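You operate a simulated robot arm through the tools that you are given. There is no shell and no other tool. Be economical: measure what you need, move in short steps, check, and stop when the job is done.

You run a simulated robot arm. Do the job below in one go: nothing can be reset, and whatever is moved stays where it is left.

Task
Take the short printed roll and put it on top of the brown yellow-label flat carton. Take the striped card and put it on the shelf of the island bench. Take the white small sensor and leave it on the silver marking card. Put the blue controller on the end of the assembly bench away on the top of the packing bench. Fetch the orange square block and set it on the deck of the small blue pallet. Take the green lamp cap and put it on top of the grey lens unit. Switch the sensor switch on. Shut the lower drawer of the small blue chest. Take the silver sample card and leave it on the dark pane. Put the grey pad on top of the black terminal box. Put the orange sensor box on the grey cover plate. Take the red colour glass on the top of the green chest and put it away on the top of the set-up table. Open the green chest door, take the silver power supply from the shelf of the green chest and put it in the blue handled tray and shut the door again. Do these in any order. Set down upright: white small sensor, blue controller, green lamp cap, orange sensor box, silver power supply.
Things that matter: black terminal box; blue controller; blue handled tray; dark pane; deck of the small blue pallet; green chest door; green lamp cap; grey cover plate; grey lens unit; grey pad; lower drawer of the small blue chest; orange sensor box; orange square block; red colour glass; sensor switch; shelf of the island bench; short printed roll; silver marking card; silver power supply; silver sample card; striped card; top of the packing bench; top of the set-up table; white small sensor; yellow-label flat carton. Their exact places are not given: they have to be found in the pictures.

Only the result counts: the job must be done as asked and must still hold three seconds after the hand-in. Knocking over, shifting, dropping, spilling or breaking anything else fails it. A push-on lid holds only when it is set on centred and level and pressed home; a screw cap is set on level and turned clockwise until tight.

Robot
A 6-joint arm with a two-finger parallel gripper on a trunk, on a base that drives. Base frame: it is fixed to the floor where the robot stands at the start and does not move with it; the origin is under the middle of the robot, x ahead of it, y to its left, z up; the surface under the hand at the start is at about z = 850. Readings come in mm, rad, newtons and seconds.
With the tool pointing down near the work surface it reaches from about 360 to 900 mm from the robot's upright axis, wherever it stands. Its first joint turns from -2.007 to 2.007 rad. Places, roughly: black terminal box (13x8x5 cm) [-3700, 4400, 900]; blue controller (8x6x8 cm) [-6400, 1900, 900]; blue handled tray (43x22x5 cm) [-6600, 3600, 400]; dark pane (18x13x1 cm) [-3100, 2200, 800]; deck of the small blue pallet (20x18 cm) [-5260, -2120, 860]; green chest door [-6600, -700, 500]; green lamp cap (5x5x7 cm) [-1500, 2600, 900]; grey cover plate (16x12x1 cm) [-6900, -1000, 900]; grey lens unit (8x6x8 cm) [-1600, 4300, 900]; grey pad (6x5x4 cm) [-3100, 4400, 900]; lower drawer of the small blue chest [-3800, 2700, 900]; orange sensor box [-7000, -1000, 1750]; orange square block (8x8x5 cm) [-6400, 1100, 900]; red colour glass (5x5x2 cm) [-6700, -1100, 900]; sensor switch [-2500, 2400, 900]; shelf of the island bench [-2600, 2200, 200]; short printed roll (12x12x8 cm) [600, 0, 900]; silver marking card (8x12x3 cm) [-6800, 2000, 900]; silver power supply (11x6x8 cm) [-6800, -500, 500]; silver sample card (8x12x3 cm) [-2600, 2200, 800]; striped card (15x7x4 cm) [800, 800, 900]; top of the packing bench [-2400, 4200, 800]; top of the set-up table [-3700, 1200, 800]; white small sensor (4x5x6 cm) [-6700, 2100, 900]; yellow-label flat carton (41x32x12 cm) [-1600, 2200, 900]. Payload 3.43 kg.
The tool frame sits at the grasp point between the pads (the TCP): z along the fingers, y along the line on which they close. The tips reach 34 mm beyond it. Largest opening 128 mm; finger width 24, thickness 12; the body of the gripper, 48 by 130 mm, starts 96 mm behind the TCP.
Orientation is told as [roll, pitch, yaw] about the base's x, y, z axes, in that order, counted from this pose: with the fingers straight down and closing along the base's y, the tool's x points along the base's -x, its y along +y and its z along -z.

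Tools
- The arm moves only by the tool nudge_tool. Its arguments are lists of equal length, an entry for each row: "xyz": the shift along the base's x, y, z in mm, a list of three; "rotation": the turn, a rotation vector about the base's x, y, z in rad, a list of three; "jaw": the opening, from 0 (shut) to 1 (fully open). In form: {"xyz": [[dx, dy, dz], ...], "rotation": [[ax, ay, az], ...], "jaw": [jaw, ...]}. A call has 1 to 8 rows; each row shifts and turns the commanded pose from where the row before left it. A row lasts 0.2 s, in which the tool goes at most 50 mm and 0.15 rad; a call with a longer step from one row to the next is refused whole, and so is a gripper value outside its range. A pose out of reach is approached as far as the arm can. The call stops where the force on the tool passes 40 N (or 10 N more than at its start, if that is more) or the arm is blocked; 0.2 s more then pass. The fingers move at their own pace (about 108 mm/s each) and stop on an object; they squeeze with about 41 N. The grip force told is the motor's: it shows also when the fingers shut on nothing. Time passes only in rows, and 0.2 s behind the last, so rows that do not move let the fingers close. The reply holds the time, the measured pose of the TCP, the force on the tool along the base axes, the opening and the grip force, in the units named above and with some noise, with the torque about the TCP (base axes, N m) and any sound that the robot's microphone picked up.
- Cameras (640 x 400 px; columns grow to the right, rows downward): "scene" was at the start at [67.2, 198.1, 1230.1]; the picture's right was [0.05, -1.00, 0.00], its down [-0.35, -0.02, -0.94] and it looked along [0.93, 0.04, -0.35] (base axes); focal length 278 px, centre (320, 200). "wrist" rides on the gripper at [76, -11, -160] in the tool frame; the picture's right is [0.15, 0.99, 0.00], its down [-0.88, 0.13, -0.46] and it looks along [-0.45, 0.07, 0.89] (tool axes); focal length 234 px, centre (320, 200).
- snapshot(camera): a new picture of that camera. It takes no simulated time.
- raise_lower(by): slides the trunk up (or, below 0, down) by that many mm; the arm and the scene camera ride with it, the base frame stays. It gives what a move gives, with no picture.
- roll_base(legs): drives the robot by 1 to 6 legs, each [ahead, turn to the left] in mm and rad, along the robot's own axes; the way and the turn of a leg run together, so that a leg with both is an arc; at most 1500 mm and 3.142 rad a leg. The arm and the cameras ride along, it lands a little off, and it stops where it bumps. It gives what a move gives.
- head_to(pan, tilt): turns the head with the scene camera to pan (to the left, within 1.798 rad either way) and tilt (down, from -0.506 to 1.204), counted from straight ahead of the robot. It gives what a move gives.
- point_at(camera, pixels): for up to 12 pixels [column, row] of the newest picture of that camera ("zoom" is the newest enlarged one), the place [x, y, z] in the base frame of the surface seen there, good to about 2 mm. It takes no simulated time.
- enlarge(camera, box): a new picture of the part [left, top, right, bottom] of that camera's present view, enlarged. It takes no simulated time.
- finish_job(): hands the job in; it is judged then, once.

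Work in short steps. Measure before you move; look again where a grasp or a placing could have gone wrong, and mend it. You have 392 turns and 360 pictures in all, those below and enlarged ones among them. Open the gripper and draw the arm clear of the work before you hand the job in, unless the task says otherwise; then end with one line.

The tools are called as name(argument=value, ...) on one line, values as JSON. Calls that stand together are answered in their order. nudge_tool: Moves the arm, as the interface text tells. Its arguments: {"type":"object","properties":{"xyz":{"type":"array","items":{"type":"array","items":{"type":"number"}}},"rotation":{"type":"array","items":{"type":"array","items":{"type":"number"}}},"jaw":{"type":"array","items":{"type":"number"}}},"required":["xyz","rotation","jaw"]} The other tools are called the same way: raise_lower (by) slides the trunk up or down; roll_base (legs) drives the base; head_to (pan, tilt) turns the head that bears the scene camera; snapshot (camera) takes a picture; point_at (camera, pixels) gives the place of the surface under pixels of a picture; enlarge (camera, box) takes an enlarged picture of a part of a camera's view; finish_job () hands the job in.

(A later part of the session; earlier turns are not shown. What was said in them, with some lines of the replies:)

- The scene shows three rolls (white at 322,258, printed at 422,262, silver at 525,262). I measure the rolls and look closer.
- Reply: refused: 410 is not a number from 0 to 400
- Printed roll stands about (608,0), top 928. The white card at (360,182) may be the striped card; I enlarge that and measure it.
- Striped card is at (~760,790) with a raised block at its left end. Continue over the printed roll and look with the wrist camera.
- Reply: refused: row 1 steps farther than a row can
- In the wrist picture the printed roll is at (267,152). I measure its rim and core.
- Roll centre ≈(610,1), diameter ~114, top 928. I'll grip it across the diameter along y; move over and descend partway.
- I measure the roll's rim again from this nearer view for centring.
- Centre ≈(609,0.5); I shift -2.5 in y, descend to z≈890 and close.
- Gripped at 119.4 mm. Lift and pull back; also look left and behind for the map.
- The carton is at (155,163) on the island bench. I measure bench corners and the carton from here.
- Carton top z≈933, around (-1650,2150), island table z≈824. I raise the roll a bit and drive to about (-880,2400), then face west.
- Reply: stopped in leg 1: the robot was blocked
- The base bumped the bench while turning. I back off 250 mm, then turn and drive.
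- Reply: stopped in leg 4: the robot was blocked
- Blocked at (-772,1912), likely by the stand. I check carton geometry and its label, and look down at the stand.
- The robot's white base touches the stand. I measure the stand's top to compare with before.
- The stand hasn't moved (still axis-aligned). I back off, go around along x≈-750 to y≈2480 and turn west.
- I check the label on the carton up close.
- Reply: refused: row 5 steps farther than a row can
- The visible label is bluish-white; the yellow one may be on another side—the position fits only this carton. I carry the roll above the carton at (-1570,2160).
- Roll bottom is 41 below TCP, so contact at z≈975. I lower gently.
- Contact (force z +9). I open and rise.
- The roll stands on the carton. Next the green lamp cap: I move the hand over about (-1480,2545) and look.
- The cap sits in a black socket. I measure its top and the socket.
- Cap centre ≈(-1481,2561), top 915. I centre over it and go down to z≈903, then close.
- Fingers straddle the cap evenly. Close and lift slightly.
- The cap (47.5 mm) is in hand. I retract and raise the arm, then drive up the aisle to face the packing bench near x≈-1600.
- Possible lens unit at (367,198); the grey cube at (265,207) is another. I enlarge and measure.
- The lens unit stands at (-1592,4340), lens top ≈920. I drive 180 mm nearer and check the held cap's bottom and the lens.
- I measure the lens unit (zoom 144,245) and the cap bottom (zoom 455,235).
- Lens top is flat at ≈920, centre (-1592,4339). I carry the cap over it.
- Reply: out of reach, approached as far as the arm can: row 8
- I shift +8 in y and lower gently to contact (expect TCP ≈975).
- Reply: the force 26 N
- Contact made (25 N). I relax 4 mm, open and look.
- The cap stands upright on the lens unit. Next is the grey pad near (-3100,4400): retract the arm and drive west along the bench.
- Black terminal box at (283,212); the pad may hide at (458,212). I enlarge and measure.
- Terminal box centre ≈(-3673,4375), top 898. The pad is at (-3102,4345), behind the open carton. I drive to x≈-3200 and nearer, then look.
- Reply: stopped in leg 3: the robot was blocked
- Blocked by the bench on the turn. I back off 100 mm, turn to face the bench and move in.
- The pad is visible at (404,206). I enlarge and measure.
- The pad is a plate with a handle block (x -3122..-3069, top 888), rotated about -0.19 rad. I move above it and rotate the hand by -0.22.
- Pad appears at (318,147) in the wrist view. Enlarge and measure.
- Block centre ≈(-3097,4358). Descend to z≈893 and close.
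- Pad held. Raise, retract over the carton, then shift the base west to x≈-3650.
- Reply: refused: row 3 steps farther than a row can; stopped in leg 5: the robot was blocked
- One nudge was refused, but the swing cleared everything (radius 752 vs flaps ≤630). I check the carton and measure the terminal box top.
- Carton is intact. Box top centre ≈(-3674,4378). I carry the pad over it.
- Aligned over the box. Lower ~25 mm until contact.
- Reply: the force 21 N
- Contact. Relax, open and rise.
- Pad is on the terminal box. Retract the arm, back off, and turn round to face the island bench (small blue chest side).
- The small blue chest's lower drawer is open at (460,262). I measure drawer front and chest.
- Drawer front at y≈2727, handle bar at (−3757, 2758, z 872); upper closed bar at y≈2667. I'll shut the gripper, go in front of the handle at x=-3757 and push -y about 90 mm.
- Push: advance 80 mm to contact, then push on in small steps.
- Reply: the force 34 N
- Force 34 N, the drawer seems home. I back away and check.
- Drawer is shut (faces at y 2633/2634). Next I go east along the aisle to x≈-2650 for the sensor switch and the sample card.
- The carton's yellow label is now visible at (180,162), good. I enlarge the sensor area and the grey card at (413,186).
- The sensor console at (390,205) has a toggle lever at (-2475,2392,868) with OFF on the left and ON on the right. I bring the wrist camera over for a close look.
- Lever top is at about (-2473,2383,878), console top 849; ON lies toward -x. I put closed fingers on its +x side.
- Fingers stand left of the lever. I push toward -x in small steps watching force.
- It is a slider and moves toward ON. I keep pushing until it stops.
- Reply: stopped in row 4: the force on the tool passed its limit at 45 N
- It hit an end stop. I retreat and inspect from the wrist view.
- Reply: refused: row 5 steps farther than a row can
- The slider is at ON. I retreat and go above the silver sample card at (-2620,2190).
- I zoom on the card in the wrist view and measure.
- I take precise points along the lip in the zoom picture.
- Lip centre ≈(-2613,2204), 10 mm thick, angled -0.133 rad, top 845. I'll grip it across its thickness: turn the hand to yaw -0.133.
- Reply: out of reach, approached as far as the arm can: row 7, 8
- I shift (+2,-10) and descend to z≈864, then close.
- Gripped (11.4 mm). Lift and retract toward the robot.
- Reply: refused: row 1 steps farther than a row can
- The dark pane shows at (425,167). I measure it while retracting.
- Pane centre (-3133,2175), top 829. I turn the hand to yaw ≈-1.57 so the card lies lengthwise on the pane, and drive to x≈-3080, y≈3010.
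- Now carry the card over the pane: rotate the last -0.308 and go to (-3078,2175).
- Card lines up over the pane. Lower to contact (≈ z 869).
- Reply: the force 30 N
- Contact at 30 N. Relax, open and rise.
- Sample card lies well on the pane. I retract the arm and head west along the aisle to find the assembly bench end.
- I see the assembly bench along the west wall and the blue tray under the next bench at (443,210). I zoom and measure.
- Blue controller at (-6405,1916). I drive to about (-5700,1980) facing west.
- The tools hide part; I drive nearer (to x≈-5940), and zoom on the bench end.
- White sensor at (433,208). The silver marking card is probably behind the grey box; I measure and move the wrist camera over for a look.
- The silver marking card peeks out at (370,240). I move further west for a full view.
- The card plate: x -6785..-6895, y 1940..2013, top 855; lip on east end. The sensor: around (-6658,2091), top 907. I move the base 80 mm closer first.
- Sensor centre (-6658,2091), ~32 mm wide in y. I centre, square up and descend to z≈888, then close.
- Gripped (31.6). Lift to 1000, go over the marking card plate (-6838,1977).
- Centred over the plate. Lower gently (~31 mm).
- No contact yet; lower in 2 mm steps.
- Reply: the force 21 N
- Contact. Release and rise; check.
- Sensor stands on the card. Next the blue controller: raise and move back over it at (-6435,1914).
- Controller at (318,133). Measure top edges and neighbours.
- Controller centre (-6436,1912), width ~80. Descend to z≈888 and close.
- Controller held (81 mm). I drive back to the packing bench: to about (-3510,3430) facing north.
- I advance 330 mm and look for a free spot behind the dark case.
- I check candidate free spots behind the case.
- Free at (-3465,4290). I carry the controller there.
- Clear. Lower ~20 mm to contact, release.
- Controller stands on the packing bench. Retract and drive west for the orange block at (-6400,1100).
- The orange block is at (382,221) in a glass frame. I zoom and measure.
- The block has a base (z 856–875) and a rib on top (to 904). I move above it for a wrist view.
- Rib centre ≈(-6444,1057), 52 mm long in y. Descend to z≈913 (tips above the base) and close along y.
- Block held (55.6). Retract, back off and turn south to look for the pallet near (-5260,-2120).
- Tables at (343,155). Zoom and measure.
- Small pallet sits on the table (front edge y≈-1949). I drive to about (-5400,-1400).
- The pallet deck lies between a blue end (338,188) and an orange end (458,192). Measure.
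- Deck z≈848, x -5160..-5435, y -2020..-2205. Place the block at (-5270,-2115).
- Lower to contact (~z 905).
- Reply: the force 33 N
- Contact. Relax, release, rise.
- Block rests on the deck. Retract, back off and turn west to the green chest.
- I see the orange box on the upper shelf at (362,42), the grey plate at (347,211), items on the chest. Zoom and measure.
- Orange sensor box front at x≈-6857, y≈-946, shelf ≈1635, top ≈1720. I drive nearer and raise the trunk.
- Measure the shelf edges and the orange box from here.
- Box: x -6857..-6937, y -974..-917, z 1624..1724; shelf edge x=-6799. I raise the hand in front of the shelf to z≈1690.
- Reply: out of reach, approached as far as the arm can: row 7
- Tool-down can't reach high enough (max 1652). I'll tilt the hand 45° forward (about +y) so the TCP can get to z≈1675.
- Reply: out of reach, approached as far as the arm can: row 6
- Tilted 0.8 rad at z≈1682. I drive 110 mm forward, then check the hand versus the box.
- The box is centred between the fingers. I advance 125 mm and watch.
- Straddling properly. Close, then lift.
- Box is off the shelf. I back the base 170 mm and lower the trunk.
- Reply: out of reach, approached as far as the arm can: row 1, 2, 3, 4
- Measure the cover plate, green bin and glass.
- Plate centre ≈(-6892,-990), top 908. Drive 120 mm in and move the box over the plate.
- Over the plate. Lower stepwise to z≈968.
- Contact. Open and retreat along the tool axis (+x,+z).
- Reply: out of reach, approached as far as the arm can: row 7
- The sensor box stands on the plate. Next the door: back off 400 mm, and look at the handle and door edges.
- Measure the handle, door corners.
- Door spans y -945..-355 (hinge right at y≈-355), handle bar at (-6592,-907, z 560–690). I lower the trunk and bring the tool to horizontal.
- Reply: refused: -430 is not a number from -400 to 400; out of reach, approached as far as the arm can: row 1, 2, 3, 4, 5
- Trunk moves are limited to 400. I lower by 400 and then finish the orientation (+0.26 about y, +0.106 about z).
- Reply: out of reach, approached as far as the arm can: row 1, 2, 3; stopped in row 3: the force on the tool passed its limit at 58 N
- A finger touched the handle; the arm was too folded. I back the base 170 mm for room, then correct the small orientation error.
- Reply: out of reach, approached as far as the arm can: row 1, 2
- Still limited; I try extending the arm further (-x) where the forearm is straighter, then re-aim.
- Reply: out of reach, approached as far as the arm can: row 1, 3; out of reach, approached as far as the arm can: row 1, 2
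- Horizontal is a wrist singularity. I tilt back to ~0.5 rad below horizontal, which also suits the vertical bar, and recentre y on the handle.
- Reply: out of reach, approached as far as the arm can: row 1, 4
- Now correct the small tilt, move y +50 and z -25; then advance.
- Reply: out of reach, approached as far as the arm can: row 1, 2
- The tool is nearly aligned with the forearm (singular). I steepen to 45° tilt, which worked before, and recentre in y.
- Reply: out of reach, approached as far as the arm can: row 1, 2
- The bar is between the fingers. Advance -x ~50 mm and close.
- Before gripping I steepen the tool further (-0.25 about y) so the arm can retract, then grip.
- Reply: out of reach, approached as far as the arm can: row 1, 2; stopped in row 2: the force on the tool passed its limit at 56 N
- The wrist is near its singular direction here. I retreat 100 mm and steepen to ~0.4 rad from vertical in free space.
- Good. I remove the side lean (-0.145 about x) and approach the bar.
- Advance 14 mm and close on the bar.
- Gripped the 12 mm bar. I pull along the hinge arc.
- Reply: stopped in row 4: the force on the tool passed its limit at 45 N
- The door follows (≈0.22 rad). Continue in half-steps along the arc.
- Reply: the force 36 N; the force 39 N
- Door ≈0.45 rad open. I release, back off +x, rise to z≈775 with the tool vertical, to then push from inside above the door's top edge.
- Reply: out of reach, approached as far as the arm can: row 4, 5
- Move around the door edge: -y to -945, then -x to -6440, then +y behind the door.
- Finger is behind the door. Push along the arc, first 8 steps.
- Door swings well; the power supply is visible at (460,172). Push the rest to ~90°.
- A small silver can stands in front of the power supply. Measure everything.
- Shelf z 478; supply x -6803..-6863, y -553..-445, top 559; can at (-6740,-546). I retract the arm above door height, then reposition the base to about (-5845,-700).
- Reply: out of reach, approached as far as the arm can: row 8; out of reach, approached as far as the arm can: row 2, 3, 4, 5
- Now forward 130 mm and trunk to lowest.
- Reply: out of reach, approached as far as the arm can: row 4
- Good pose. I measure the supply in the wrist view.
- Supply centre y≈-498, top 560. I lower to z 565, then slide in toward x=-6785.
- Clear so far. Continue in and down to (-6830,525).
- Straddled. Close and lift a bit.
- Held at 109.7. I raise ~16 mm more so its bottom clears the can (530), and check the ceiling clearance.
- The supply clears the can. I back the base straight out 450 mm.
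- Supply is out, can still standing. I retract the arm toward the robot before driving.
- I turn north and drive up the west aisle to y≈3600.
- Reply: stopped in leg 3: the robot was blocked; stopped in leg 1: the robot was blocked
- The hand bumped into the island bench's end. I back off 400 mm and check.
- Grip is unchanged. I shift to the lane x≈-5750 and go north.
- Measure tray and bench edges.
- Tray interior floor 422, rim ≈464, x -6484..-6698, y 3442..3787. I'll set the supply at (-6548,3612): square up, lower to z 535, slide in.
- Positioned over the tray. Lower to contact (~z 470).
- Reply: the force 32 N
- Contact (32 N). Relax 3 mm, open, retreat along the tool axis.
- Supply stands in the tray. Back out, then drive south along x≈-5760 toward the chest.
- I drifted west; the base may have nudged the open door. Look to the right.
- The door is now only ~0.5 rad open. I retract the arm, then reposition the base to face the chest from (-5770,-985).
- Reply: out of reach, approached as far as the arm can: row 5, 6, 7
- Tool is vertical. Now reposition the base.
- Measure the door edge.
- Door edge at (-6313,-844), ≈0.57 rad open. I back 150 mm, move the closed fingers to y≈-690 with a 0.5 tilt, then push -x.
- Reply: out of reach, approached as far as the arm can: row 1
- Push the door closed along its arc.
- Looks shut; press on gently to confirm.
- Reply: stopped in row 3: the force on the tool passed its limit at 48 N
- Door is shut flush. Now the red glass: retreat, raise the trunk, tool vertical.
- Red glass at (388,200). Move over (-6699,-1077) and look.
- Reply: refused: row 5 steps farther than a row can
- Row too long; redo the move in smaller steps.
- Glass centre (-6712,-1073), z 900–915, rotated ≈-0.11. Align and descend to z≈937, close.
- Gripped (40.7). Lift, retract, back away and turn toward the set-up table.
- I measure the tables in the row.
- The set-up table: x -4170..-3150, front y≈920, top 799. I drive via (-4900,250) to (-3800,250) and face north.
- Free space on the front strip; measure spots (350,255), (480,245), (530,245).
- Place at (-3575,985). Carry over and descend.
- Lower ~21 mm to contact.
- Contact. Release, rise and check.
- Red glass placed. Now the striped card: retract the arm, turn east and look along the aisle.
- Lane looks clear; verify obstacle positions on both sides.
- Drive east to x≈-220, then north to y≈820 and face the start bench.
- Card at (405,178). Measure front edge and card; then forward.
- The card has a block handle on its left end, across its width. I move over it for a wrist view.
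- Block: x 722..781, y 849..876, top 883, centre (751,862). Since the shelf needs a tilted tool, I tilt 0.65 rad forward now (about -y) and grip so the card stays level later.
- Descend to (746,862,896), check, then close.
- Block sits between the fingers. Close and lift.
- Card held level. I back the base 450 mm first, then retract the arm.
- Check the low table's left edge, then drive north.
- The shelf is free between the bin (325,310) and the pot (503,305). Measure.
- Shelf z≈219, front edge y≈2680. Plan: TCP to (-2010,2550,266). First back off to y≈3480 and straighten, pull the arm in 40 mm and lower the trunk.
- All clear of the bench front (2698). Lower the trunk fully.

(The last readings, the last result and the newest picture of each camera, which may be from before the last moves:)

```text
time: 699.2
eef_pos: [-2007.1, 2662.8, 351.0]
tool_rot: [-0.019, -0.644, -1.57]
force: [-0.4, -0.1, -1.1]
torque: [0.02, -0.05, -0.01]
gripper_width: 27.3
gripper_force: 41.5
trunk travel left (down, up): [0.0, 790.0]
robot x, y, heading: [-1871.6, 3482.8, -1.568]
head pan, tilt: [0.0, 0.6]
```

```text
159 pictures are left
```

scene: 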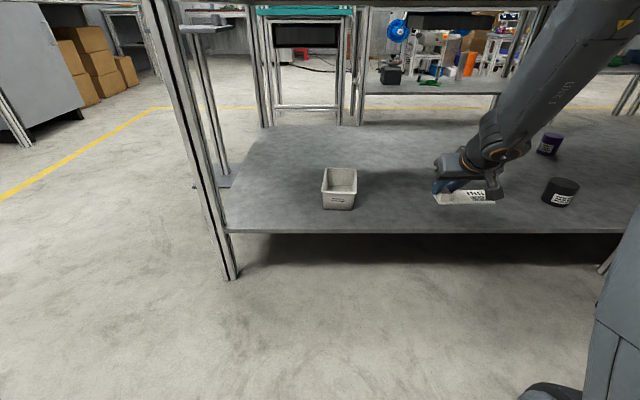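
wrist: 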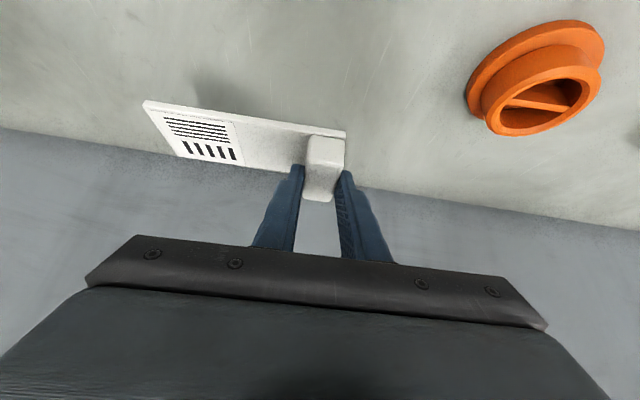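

Good. Move in to y≈2550 and down to z≈285.

nudge_tool(xyz=[[0, -38, -15], [0, -38, -20], [0, -36, -20], [0, 0, -10], [0, 0, 0]], rotation=[[0, 0, 0], [0, 0, 0], [0, 0, 0], [0, 0, 0], [0, 0, 0]], jaw=[0.1, 0.1, 0.1, 0.1, 0.1])

enlarge(camera="scene", box=[380, 110, 600, 250])

snapshot(camera="wrist")

```text
time: 700.4
eef_pos: [-2005.7, 2552.7, 285.3]
tool_rot: [-0.018, -0.642, -1.569]
force: [0.1, -0.8, -0.4]
torque: [0.01, -0.05, -0.02]
gripper_width: 27.2
gripper_force: 40.8
trunk travel left (down, up): [0.0, 790.0]
robot x, y, heading: [-1874.6, 3482.9, -1.566]
head pan, tilt: [0.0, 0.6]
```

```text
2.86 times, centred on (490, 180) of scene
```

zoom: 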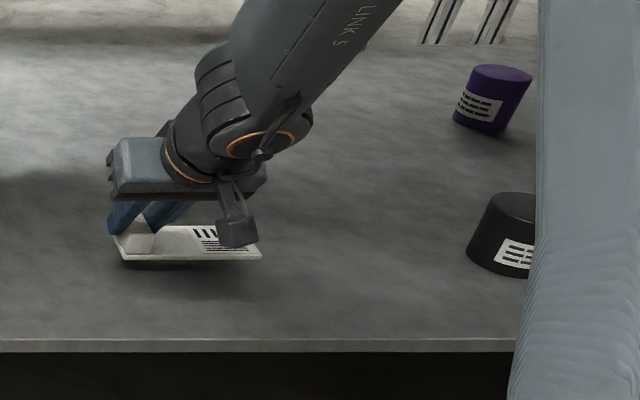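

```text
157 pictures are left
```

wrist: 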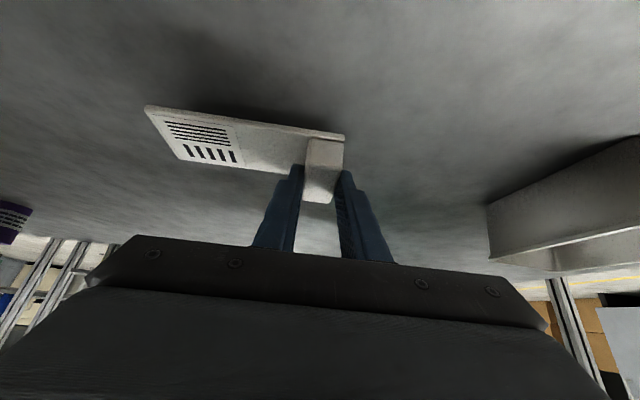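

Lower to contact in small steps.

nudge_tool(xyz=[[0, 0, -10], [0, 0, -4], [0, 0, -3], [0, 0, -2], [0, 0, -2]], rotation=[[0, 0, 0], [0, 0, 0], [0, 0, 0], [0, 0, 0], [0, 0, 0]], jaw=[0.1, 0.1, 0.1, 0.1, 0.1])

```text
time: 701.6
eef_pos: [-2007.3, 2551.6, 265.6]
tool_rot: [-0.016, -0.646, -1.568]
force: [-0.3, 2.5, 11.7]
torque: [0.34, -0.2, 0.05]
gripper_width: 27.2
gripper_force: 40.9
trunk travel left (down, up): [0.0, 790.0]
robot x, y, heading: [-1871.6, 3479.2, -1.57]
head pan, tilt: [0.0, 0.6]
```

Contact. Open (a little) and retreat along the tool axis (+y,+z).

nudge_tool(xyz=[[0, 0, 0], [0, 0, 0], [0, 0, 0], [0, 15, 20], [0, 20, 27], [0, 25, 32], [0, 40, 10]], rotation=[[0, 0, 0], [0, 0, 0], [0, 0, 0], [0, 0, 0], [0, 0, 0], [0, 0, 0], [0, 0, 0]], jaw=[0.3, 0.4, 0.4, 0.4, 0.4, 0.4, 0.4])

snapshot(camera="scene")

enlarge(camera="scene", box=[380, 110, 600, 250])

```text
time: 703.2
eef_pos: [-2006.2, 2650.5, 355.2]
tool_rot: [-0.018, -0.643, -1.568]
force: [0.6, 0.6, 0.1]
torque: [-0.02, -0.01, 0.02]
gripper_width: 51.2
gripper_force: 0.0
trunk travel left (down, up): [0.0, 790.0]
robot x, y, heading: [-1871.8, 3481.2, -1.566]
head pan, tilt: [0.0, 0.6]
```

```text
156 pictures are left
```

scene: 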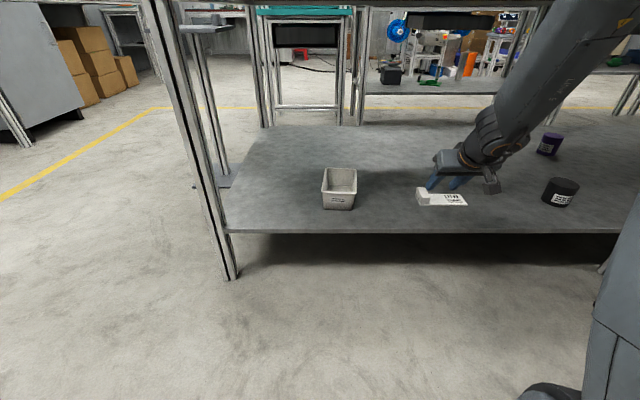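

```text
2.86 times, centred on (490, 180) of scene
```

zoom: 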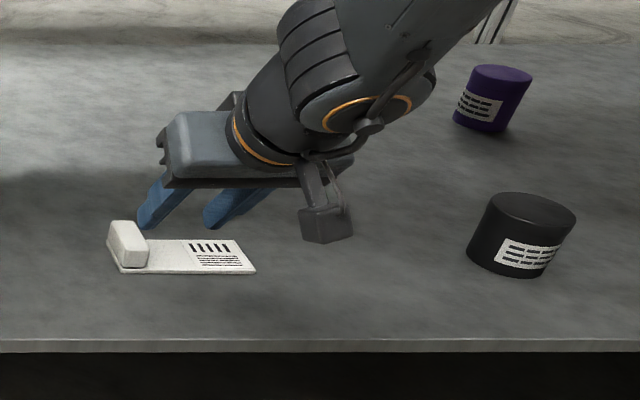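

Card lies on the shelf. I withdraw the arm and turn round for a last check of the lamp cap and controller.

nudge_tool(xyz=[[0, 40, 20], [0, 40, 20], [0, 40, 20], [0, 20, 30]], rotation=[[0, 0, 0], [0, 0, 0], [0, 0, 0], [0, 0, 0]], jaw=[0.4, 0.4, 0.4, 0.4])

raise_lower(by=400)

roll_base(legs=[[200, 0], [0, 2.0]])

head_to(pan=0.9, tilt=0.3)

snapshot(camera="scene")

```text
time: 704.2
eef_pos: [-2006.0, 2792.2, 444.9]
tool_rot: [-0.017, -0.643, -1.568]
force: [-0.1, 0.7, 0.7]
torque: [-0.02, 0.03, -0.02]
gripper_width: 51.4
gripper_force: 0.1
trunk travel left (down, up): [0.0, 790.0]
robot x, y, heading: [-1872.8, 3479.9, -1.571]
head pan, tilt: [0.0, 0.6]
```

```text
time: 708.0
eef_pos: [-2006.6, 2791.8, 843.6]
tool_rot: [-0.017, -0.643, -1.571]
force: [-0.2, 0.5, -0.3]
torque: [0.02, -0.01, -0.02]
gripper_width: 51.1
gripper_force: 0.1
trunk travel left (down, up): [-400.0, 390.0]
robot x, y, heading: [-1871.9, 3476.4, -1.567]
head pan, tilt: [0.0, 0.6]
```

```text
time: 709.1
eef_pos: [-2006.8, 2727.2, 845.3]
tool_rot: [-0.014, -0.635, -1.565]
force: [-0.8, 26.9, 22.1]
torque: [0.05, -0.59, 0.93]
gripper_width: 50.2
gripper_force: 0.0
trunk travel left (down, up): [-400.0, 390.0]
robot x, y, heading: [-1872.9, 3410.2, -1.572]
head pan, tilt: [0.0, 0.6]
stopped in leg 1: the force on the tool passed its limit at 205 N (the readings are from after the stop); the commanded pose is now the measured one
```

```text
time: 710.3
eef_pos: [-2007.5, 2725.7, 842.8]
tool_rot: [-0.012, -0.635, -1.566]
force: [-2.7, 37.6, 33.4]
torque: [0.13, -0.96, 1.1]
gripper_width: 49.4
gripper_force: 0.1
trunk travel left (down, up): [-400.0, 390.0]
robot x, y, heading: [-1873.3, 3408.4, -1.576]
head pan, tilt: [0.901, 0.3]
```

```text
154 pictures are left
```

scene: 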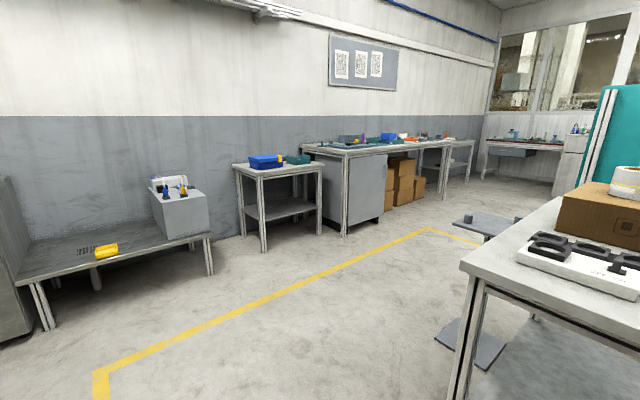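

A careless forward move: the fingers bumped the bench edge. I back off at once and check the bench items.

roll_base(legs=[[-90, 0]])

head_to(pan=0.1, tilt=0.5)

snapshot(camera="scene")

snapshot(camera="wrist")

```text
time: 711.4
eef_pos: [-2006.2, 2815.3, 842.8]
tool_rot: [-0.014, -0.633, -1.564]
force: [0.4, 0.1, 0.9]
torque: [0.0, 0.0, -0.02]
gripper_width: 51.3
gripper_force: 0.1
trunk travel left (down, up): [-400.0, 390.0]
robot x, y, heading: [-1874.1, 3498.9, -1.571]
head pan, tilt: [0.901, 0.3]
```

```text
time: 712.6
eef_pos: [-2005.5, 2815.1, 843.0]
tool_rot: [-0.013, -0.635, -1.564]
force: [0.4, 0.2, 0.0]
torque: [0.0, -0.03, 0.01]
gripper_width: 51.3
gripper_force: 0.0
trunk travel left (down, up): [-400.0, 390.0]
robot x, y, heading: [-1872.7, 3499.6, -1.571]
head pan, tilt: [0.099, 0.499]
```

```text
153 pictures are left
```

scene: 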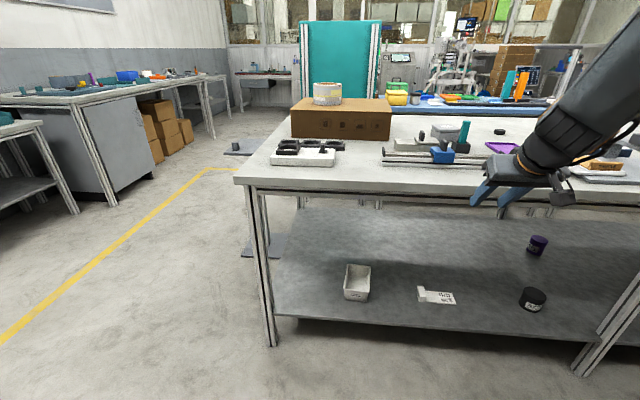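

```text
152 pictures are left
```

wrist: 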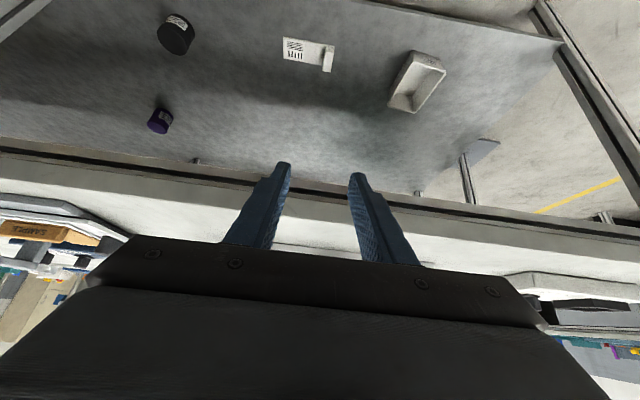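

Items look undisturbed. I verify the bench corner and roll position against earlier readings.

point_at(camera="scene", pixels=[[236, 182], [290, 138], [390, 138], [327, 90], [318, 158], [435, 298]])

enlarge(camera="scene", box=[240, 70, 640, 200])

```text
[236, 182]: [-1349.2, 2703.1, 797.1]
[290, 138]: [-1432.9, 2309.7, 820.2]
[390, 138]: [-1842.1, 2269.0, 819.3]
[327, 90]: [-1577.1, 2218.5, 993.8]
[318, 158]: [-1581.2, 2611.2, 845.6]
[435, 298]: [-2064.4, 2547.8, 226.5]
```

```text
1.60 times, centred on (440, 135) of scene
```

zoom: 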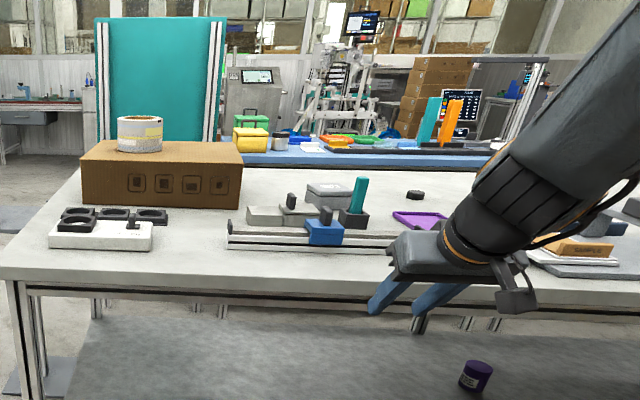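

Everything is in place. Raise the trunk so the arm clears the bench, move to mid-aisle, and turn to check the lamp cap.

raise_lower(by=200)

roll_base(legs=[[230, 0], [0, 1.5]])

head_to(pan=1.3, tilt=0.3)

snapshot(camera="scene")

```text
time: 714.7
eef_pos: [-2006.2, 2815.5, 1042.3]
tool_rot: [-0.012, -0.634, -1.563]
force: [0.3, -0.6, 0.1]
torque: [0.0, -0.01, -0.03]
gripper_width: 51.1
gripper_force: 0.0
trunk travel left (down, up): [-600.0, 190.0]
robot x, y, heading: [-1875.1, 3501.3, -1.571]
head pan, tilt: [0.099, 0.499]
```

```text
time: 720.1
eef_pos: [-1197.4, 3092.7, 1042.5]
tool_rot: [-0.011, -0.633, -0.059]
force: [0.6, 0.3, -0.1]
torque: [0.0, -0.01, 0.05]
gripper_width: 51.2
gripper_force: 0.0
trunk travel left (down, up): [-600.0, 190.0]
robot x, y, heading: [-1867.6, 3269.6, -0.061]
head pan, tilt: [0.099, 0.499]
```

```text
time: 721.5
eef_pos: [-1197.2, 3093.4, 1042.2]
tool_rot: [-0.011, -0.633, -0.056]
force: [0.1, -0.2, 0.0]
torque: [-0.01, 0.0, -0.02]
gripper_width: 51.3
gripper_force: 0.0
trunk travel left (down, up): [-600.0, 190.0]
robot x, y, heading: [-1873.8, 3271.1, -0.06]
head pan, tilt: [1.3, 0.3]
```

```text
150 pictures are left
```

scene: 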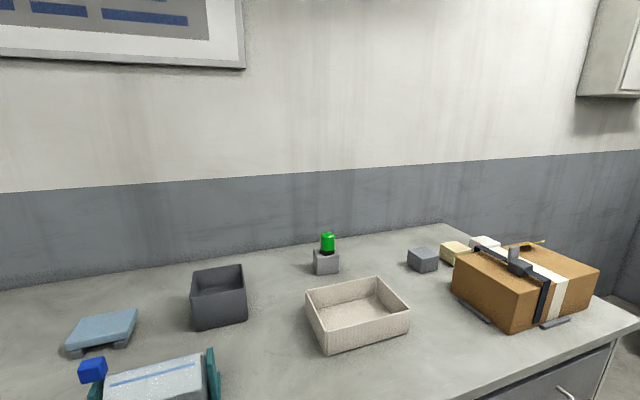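

The cap stands on the lens unit. I open the gripper fully and hand in.

nudge_tool(xyz=[[0, 0, 0], [0, 0, 0], [0, 0, 0]], rotation=[[0, 0, 0], [0, 0, 0], [0, 0, 0]], jaw=[1, 1, 1])

finish_job()

```text
time: 722.3
eef_pos: [-1197.8, 3092.8, 1042.6]
tool_rot: [-0.014, -0.635, -0.056]
force: [-1.1, -0.1, -0.5]
torque: [-0.05, -0.02, 0.02]
gripper_width: 128.2
gripper_force: 0.0
trunk travel left (down, up): [-600.0, 190.0]
robot x, y, heading: [-1873.7, 3270.7, -0.063]
head pan, tilt: [1.3, 0.3]
```

```text
The job is handed in.
```

All 13 tasks are done and handed in; the robot bumped fixed furniture several times (one fingertip knock on the island bench edge reached 205 N), and a check of that bench found nothing moved.
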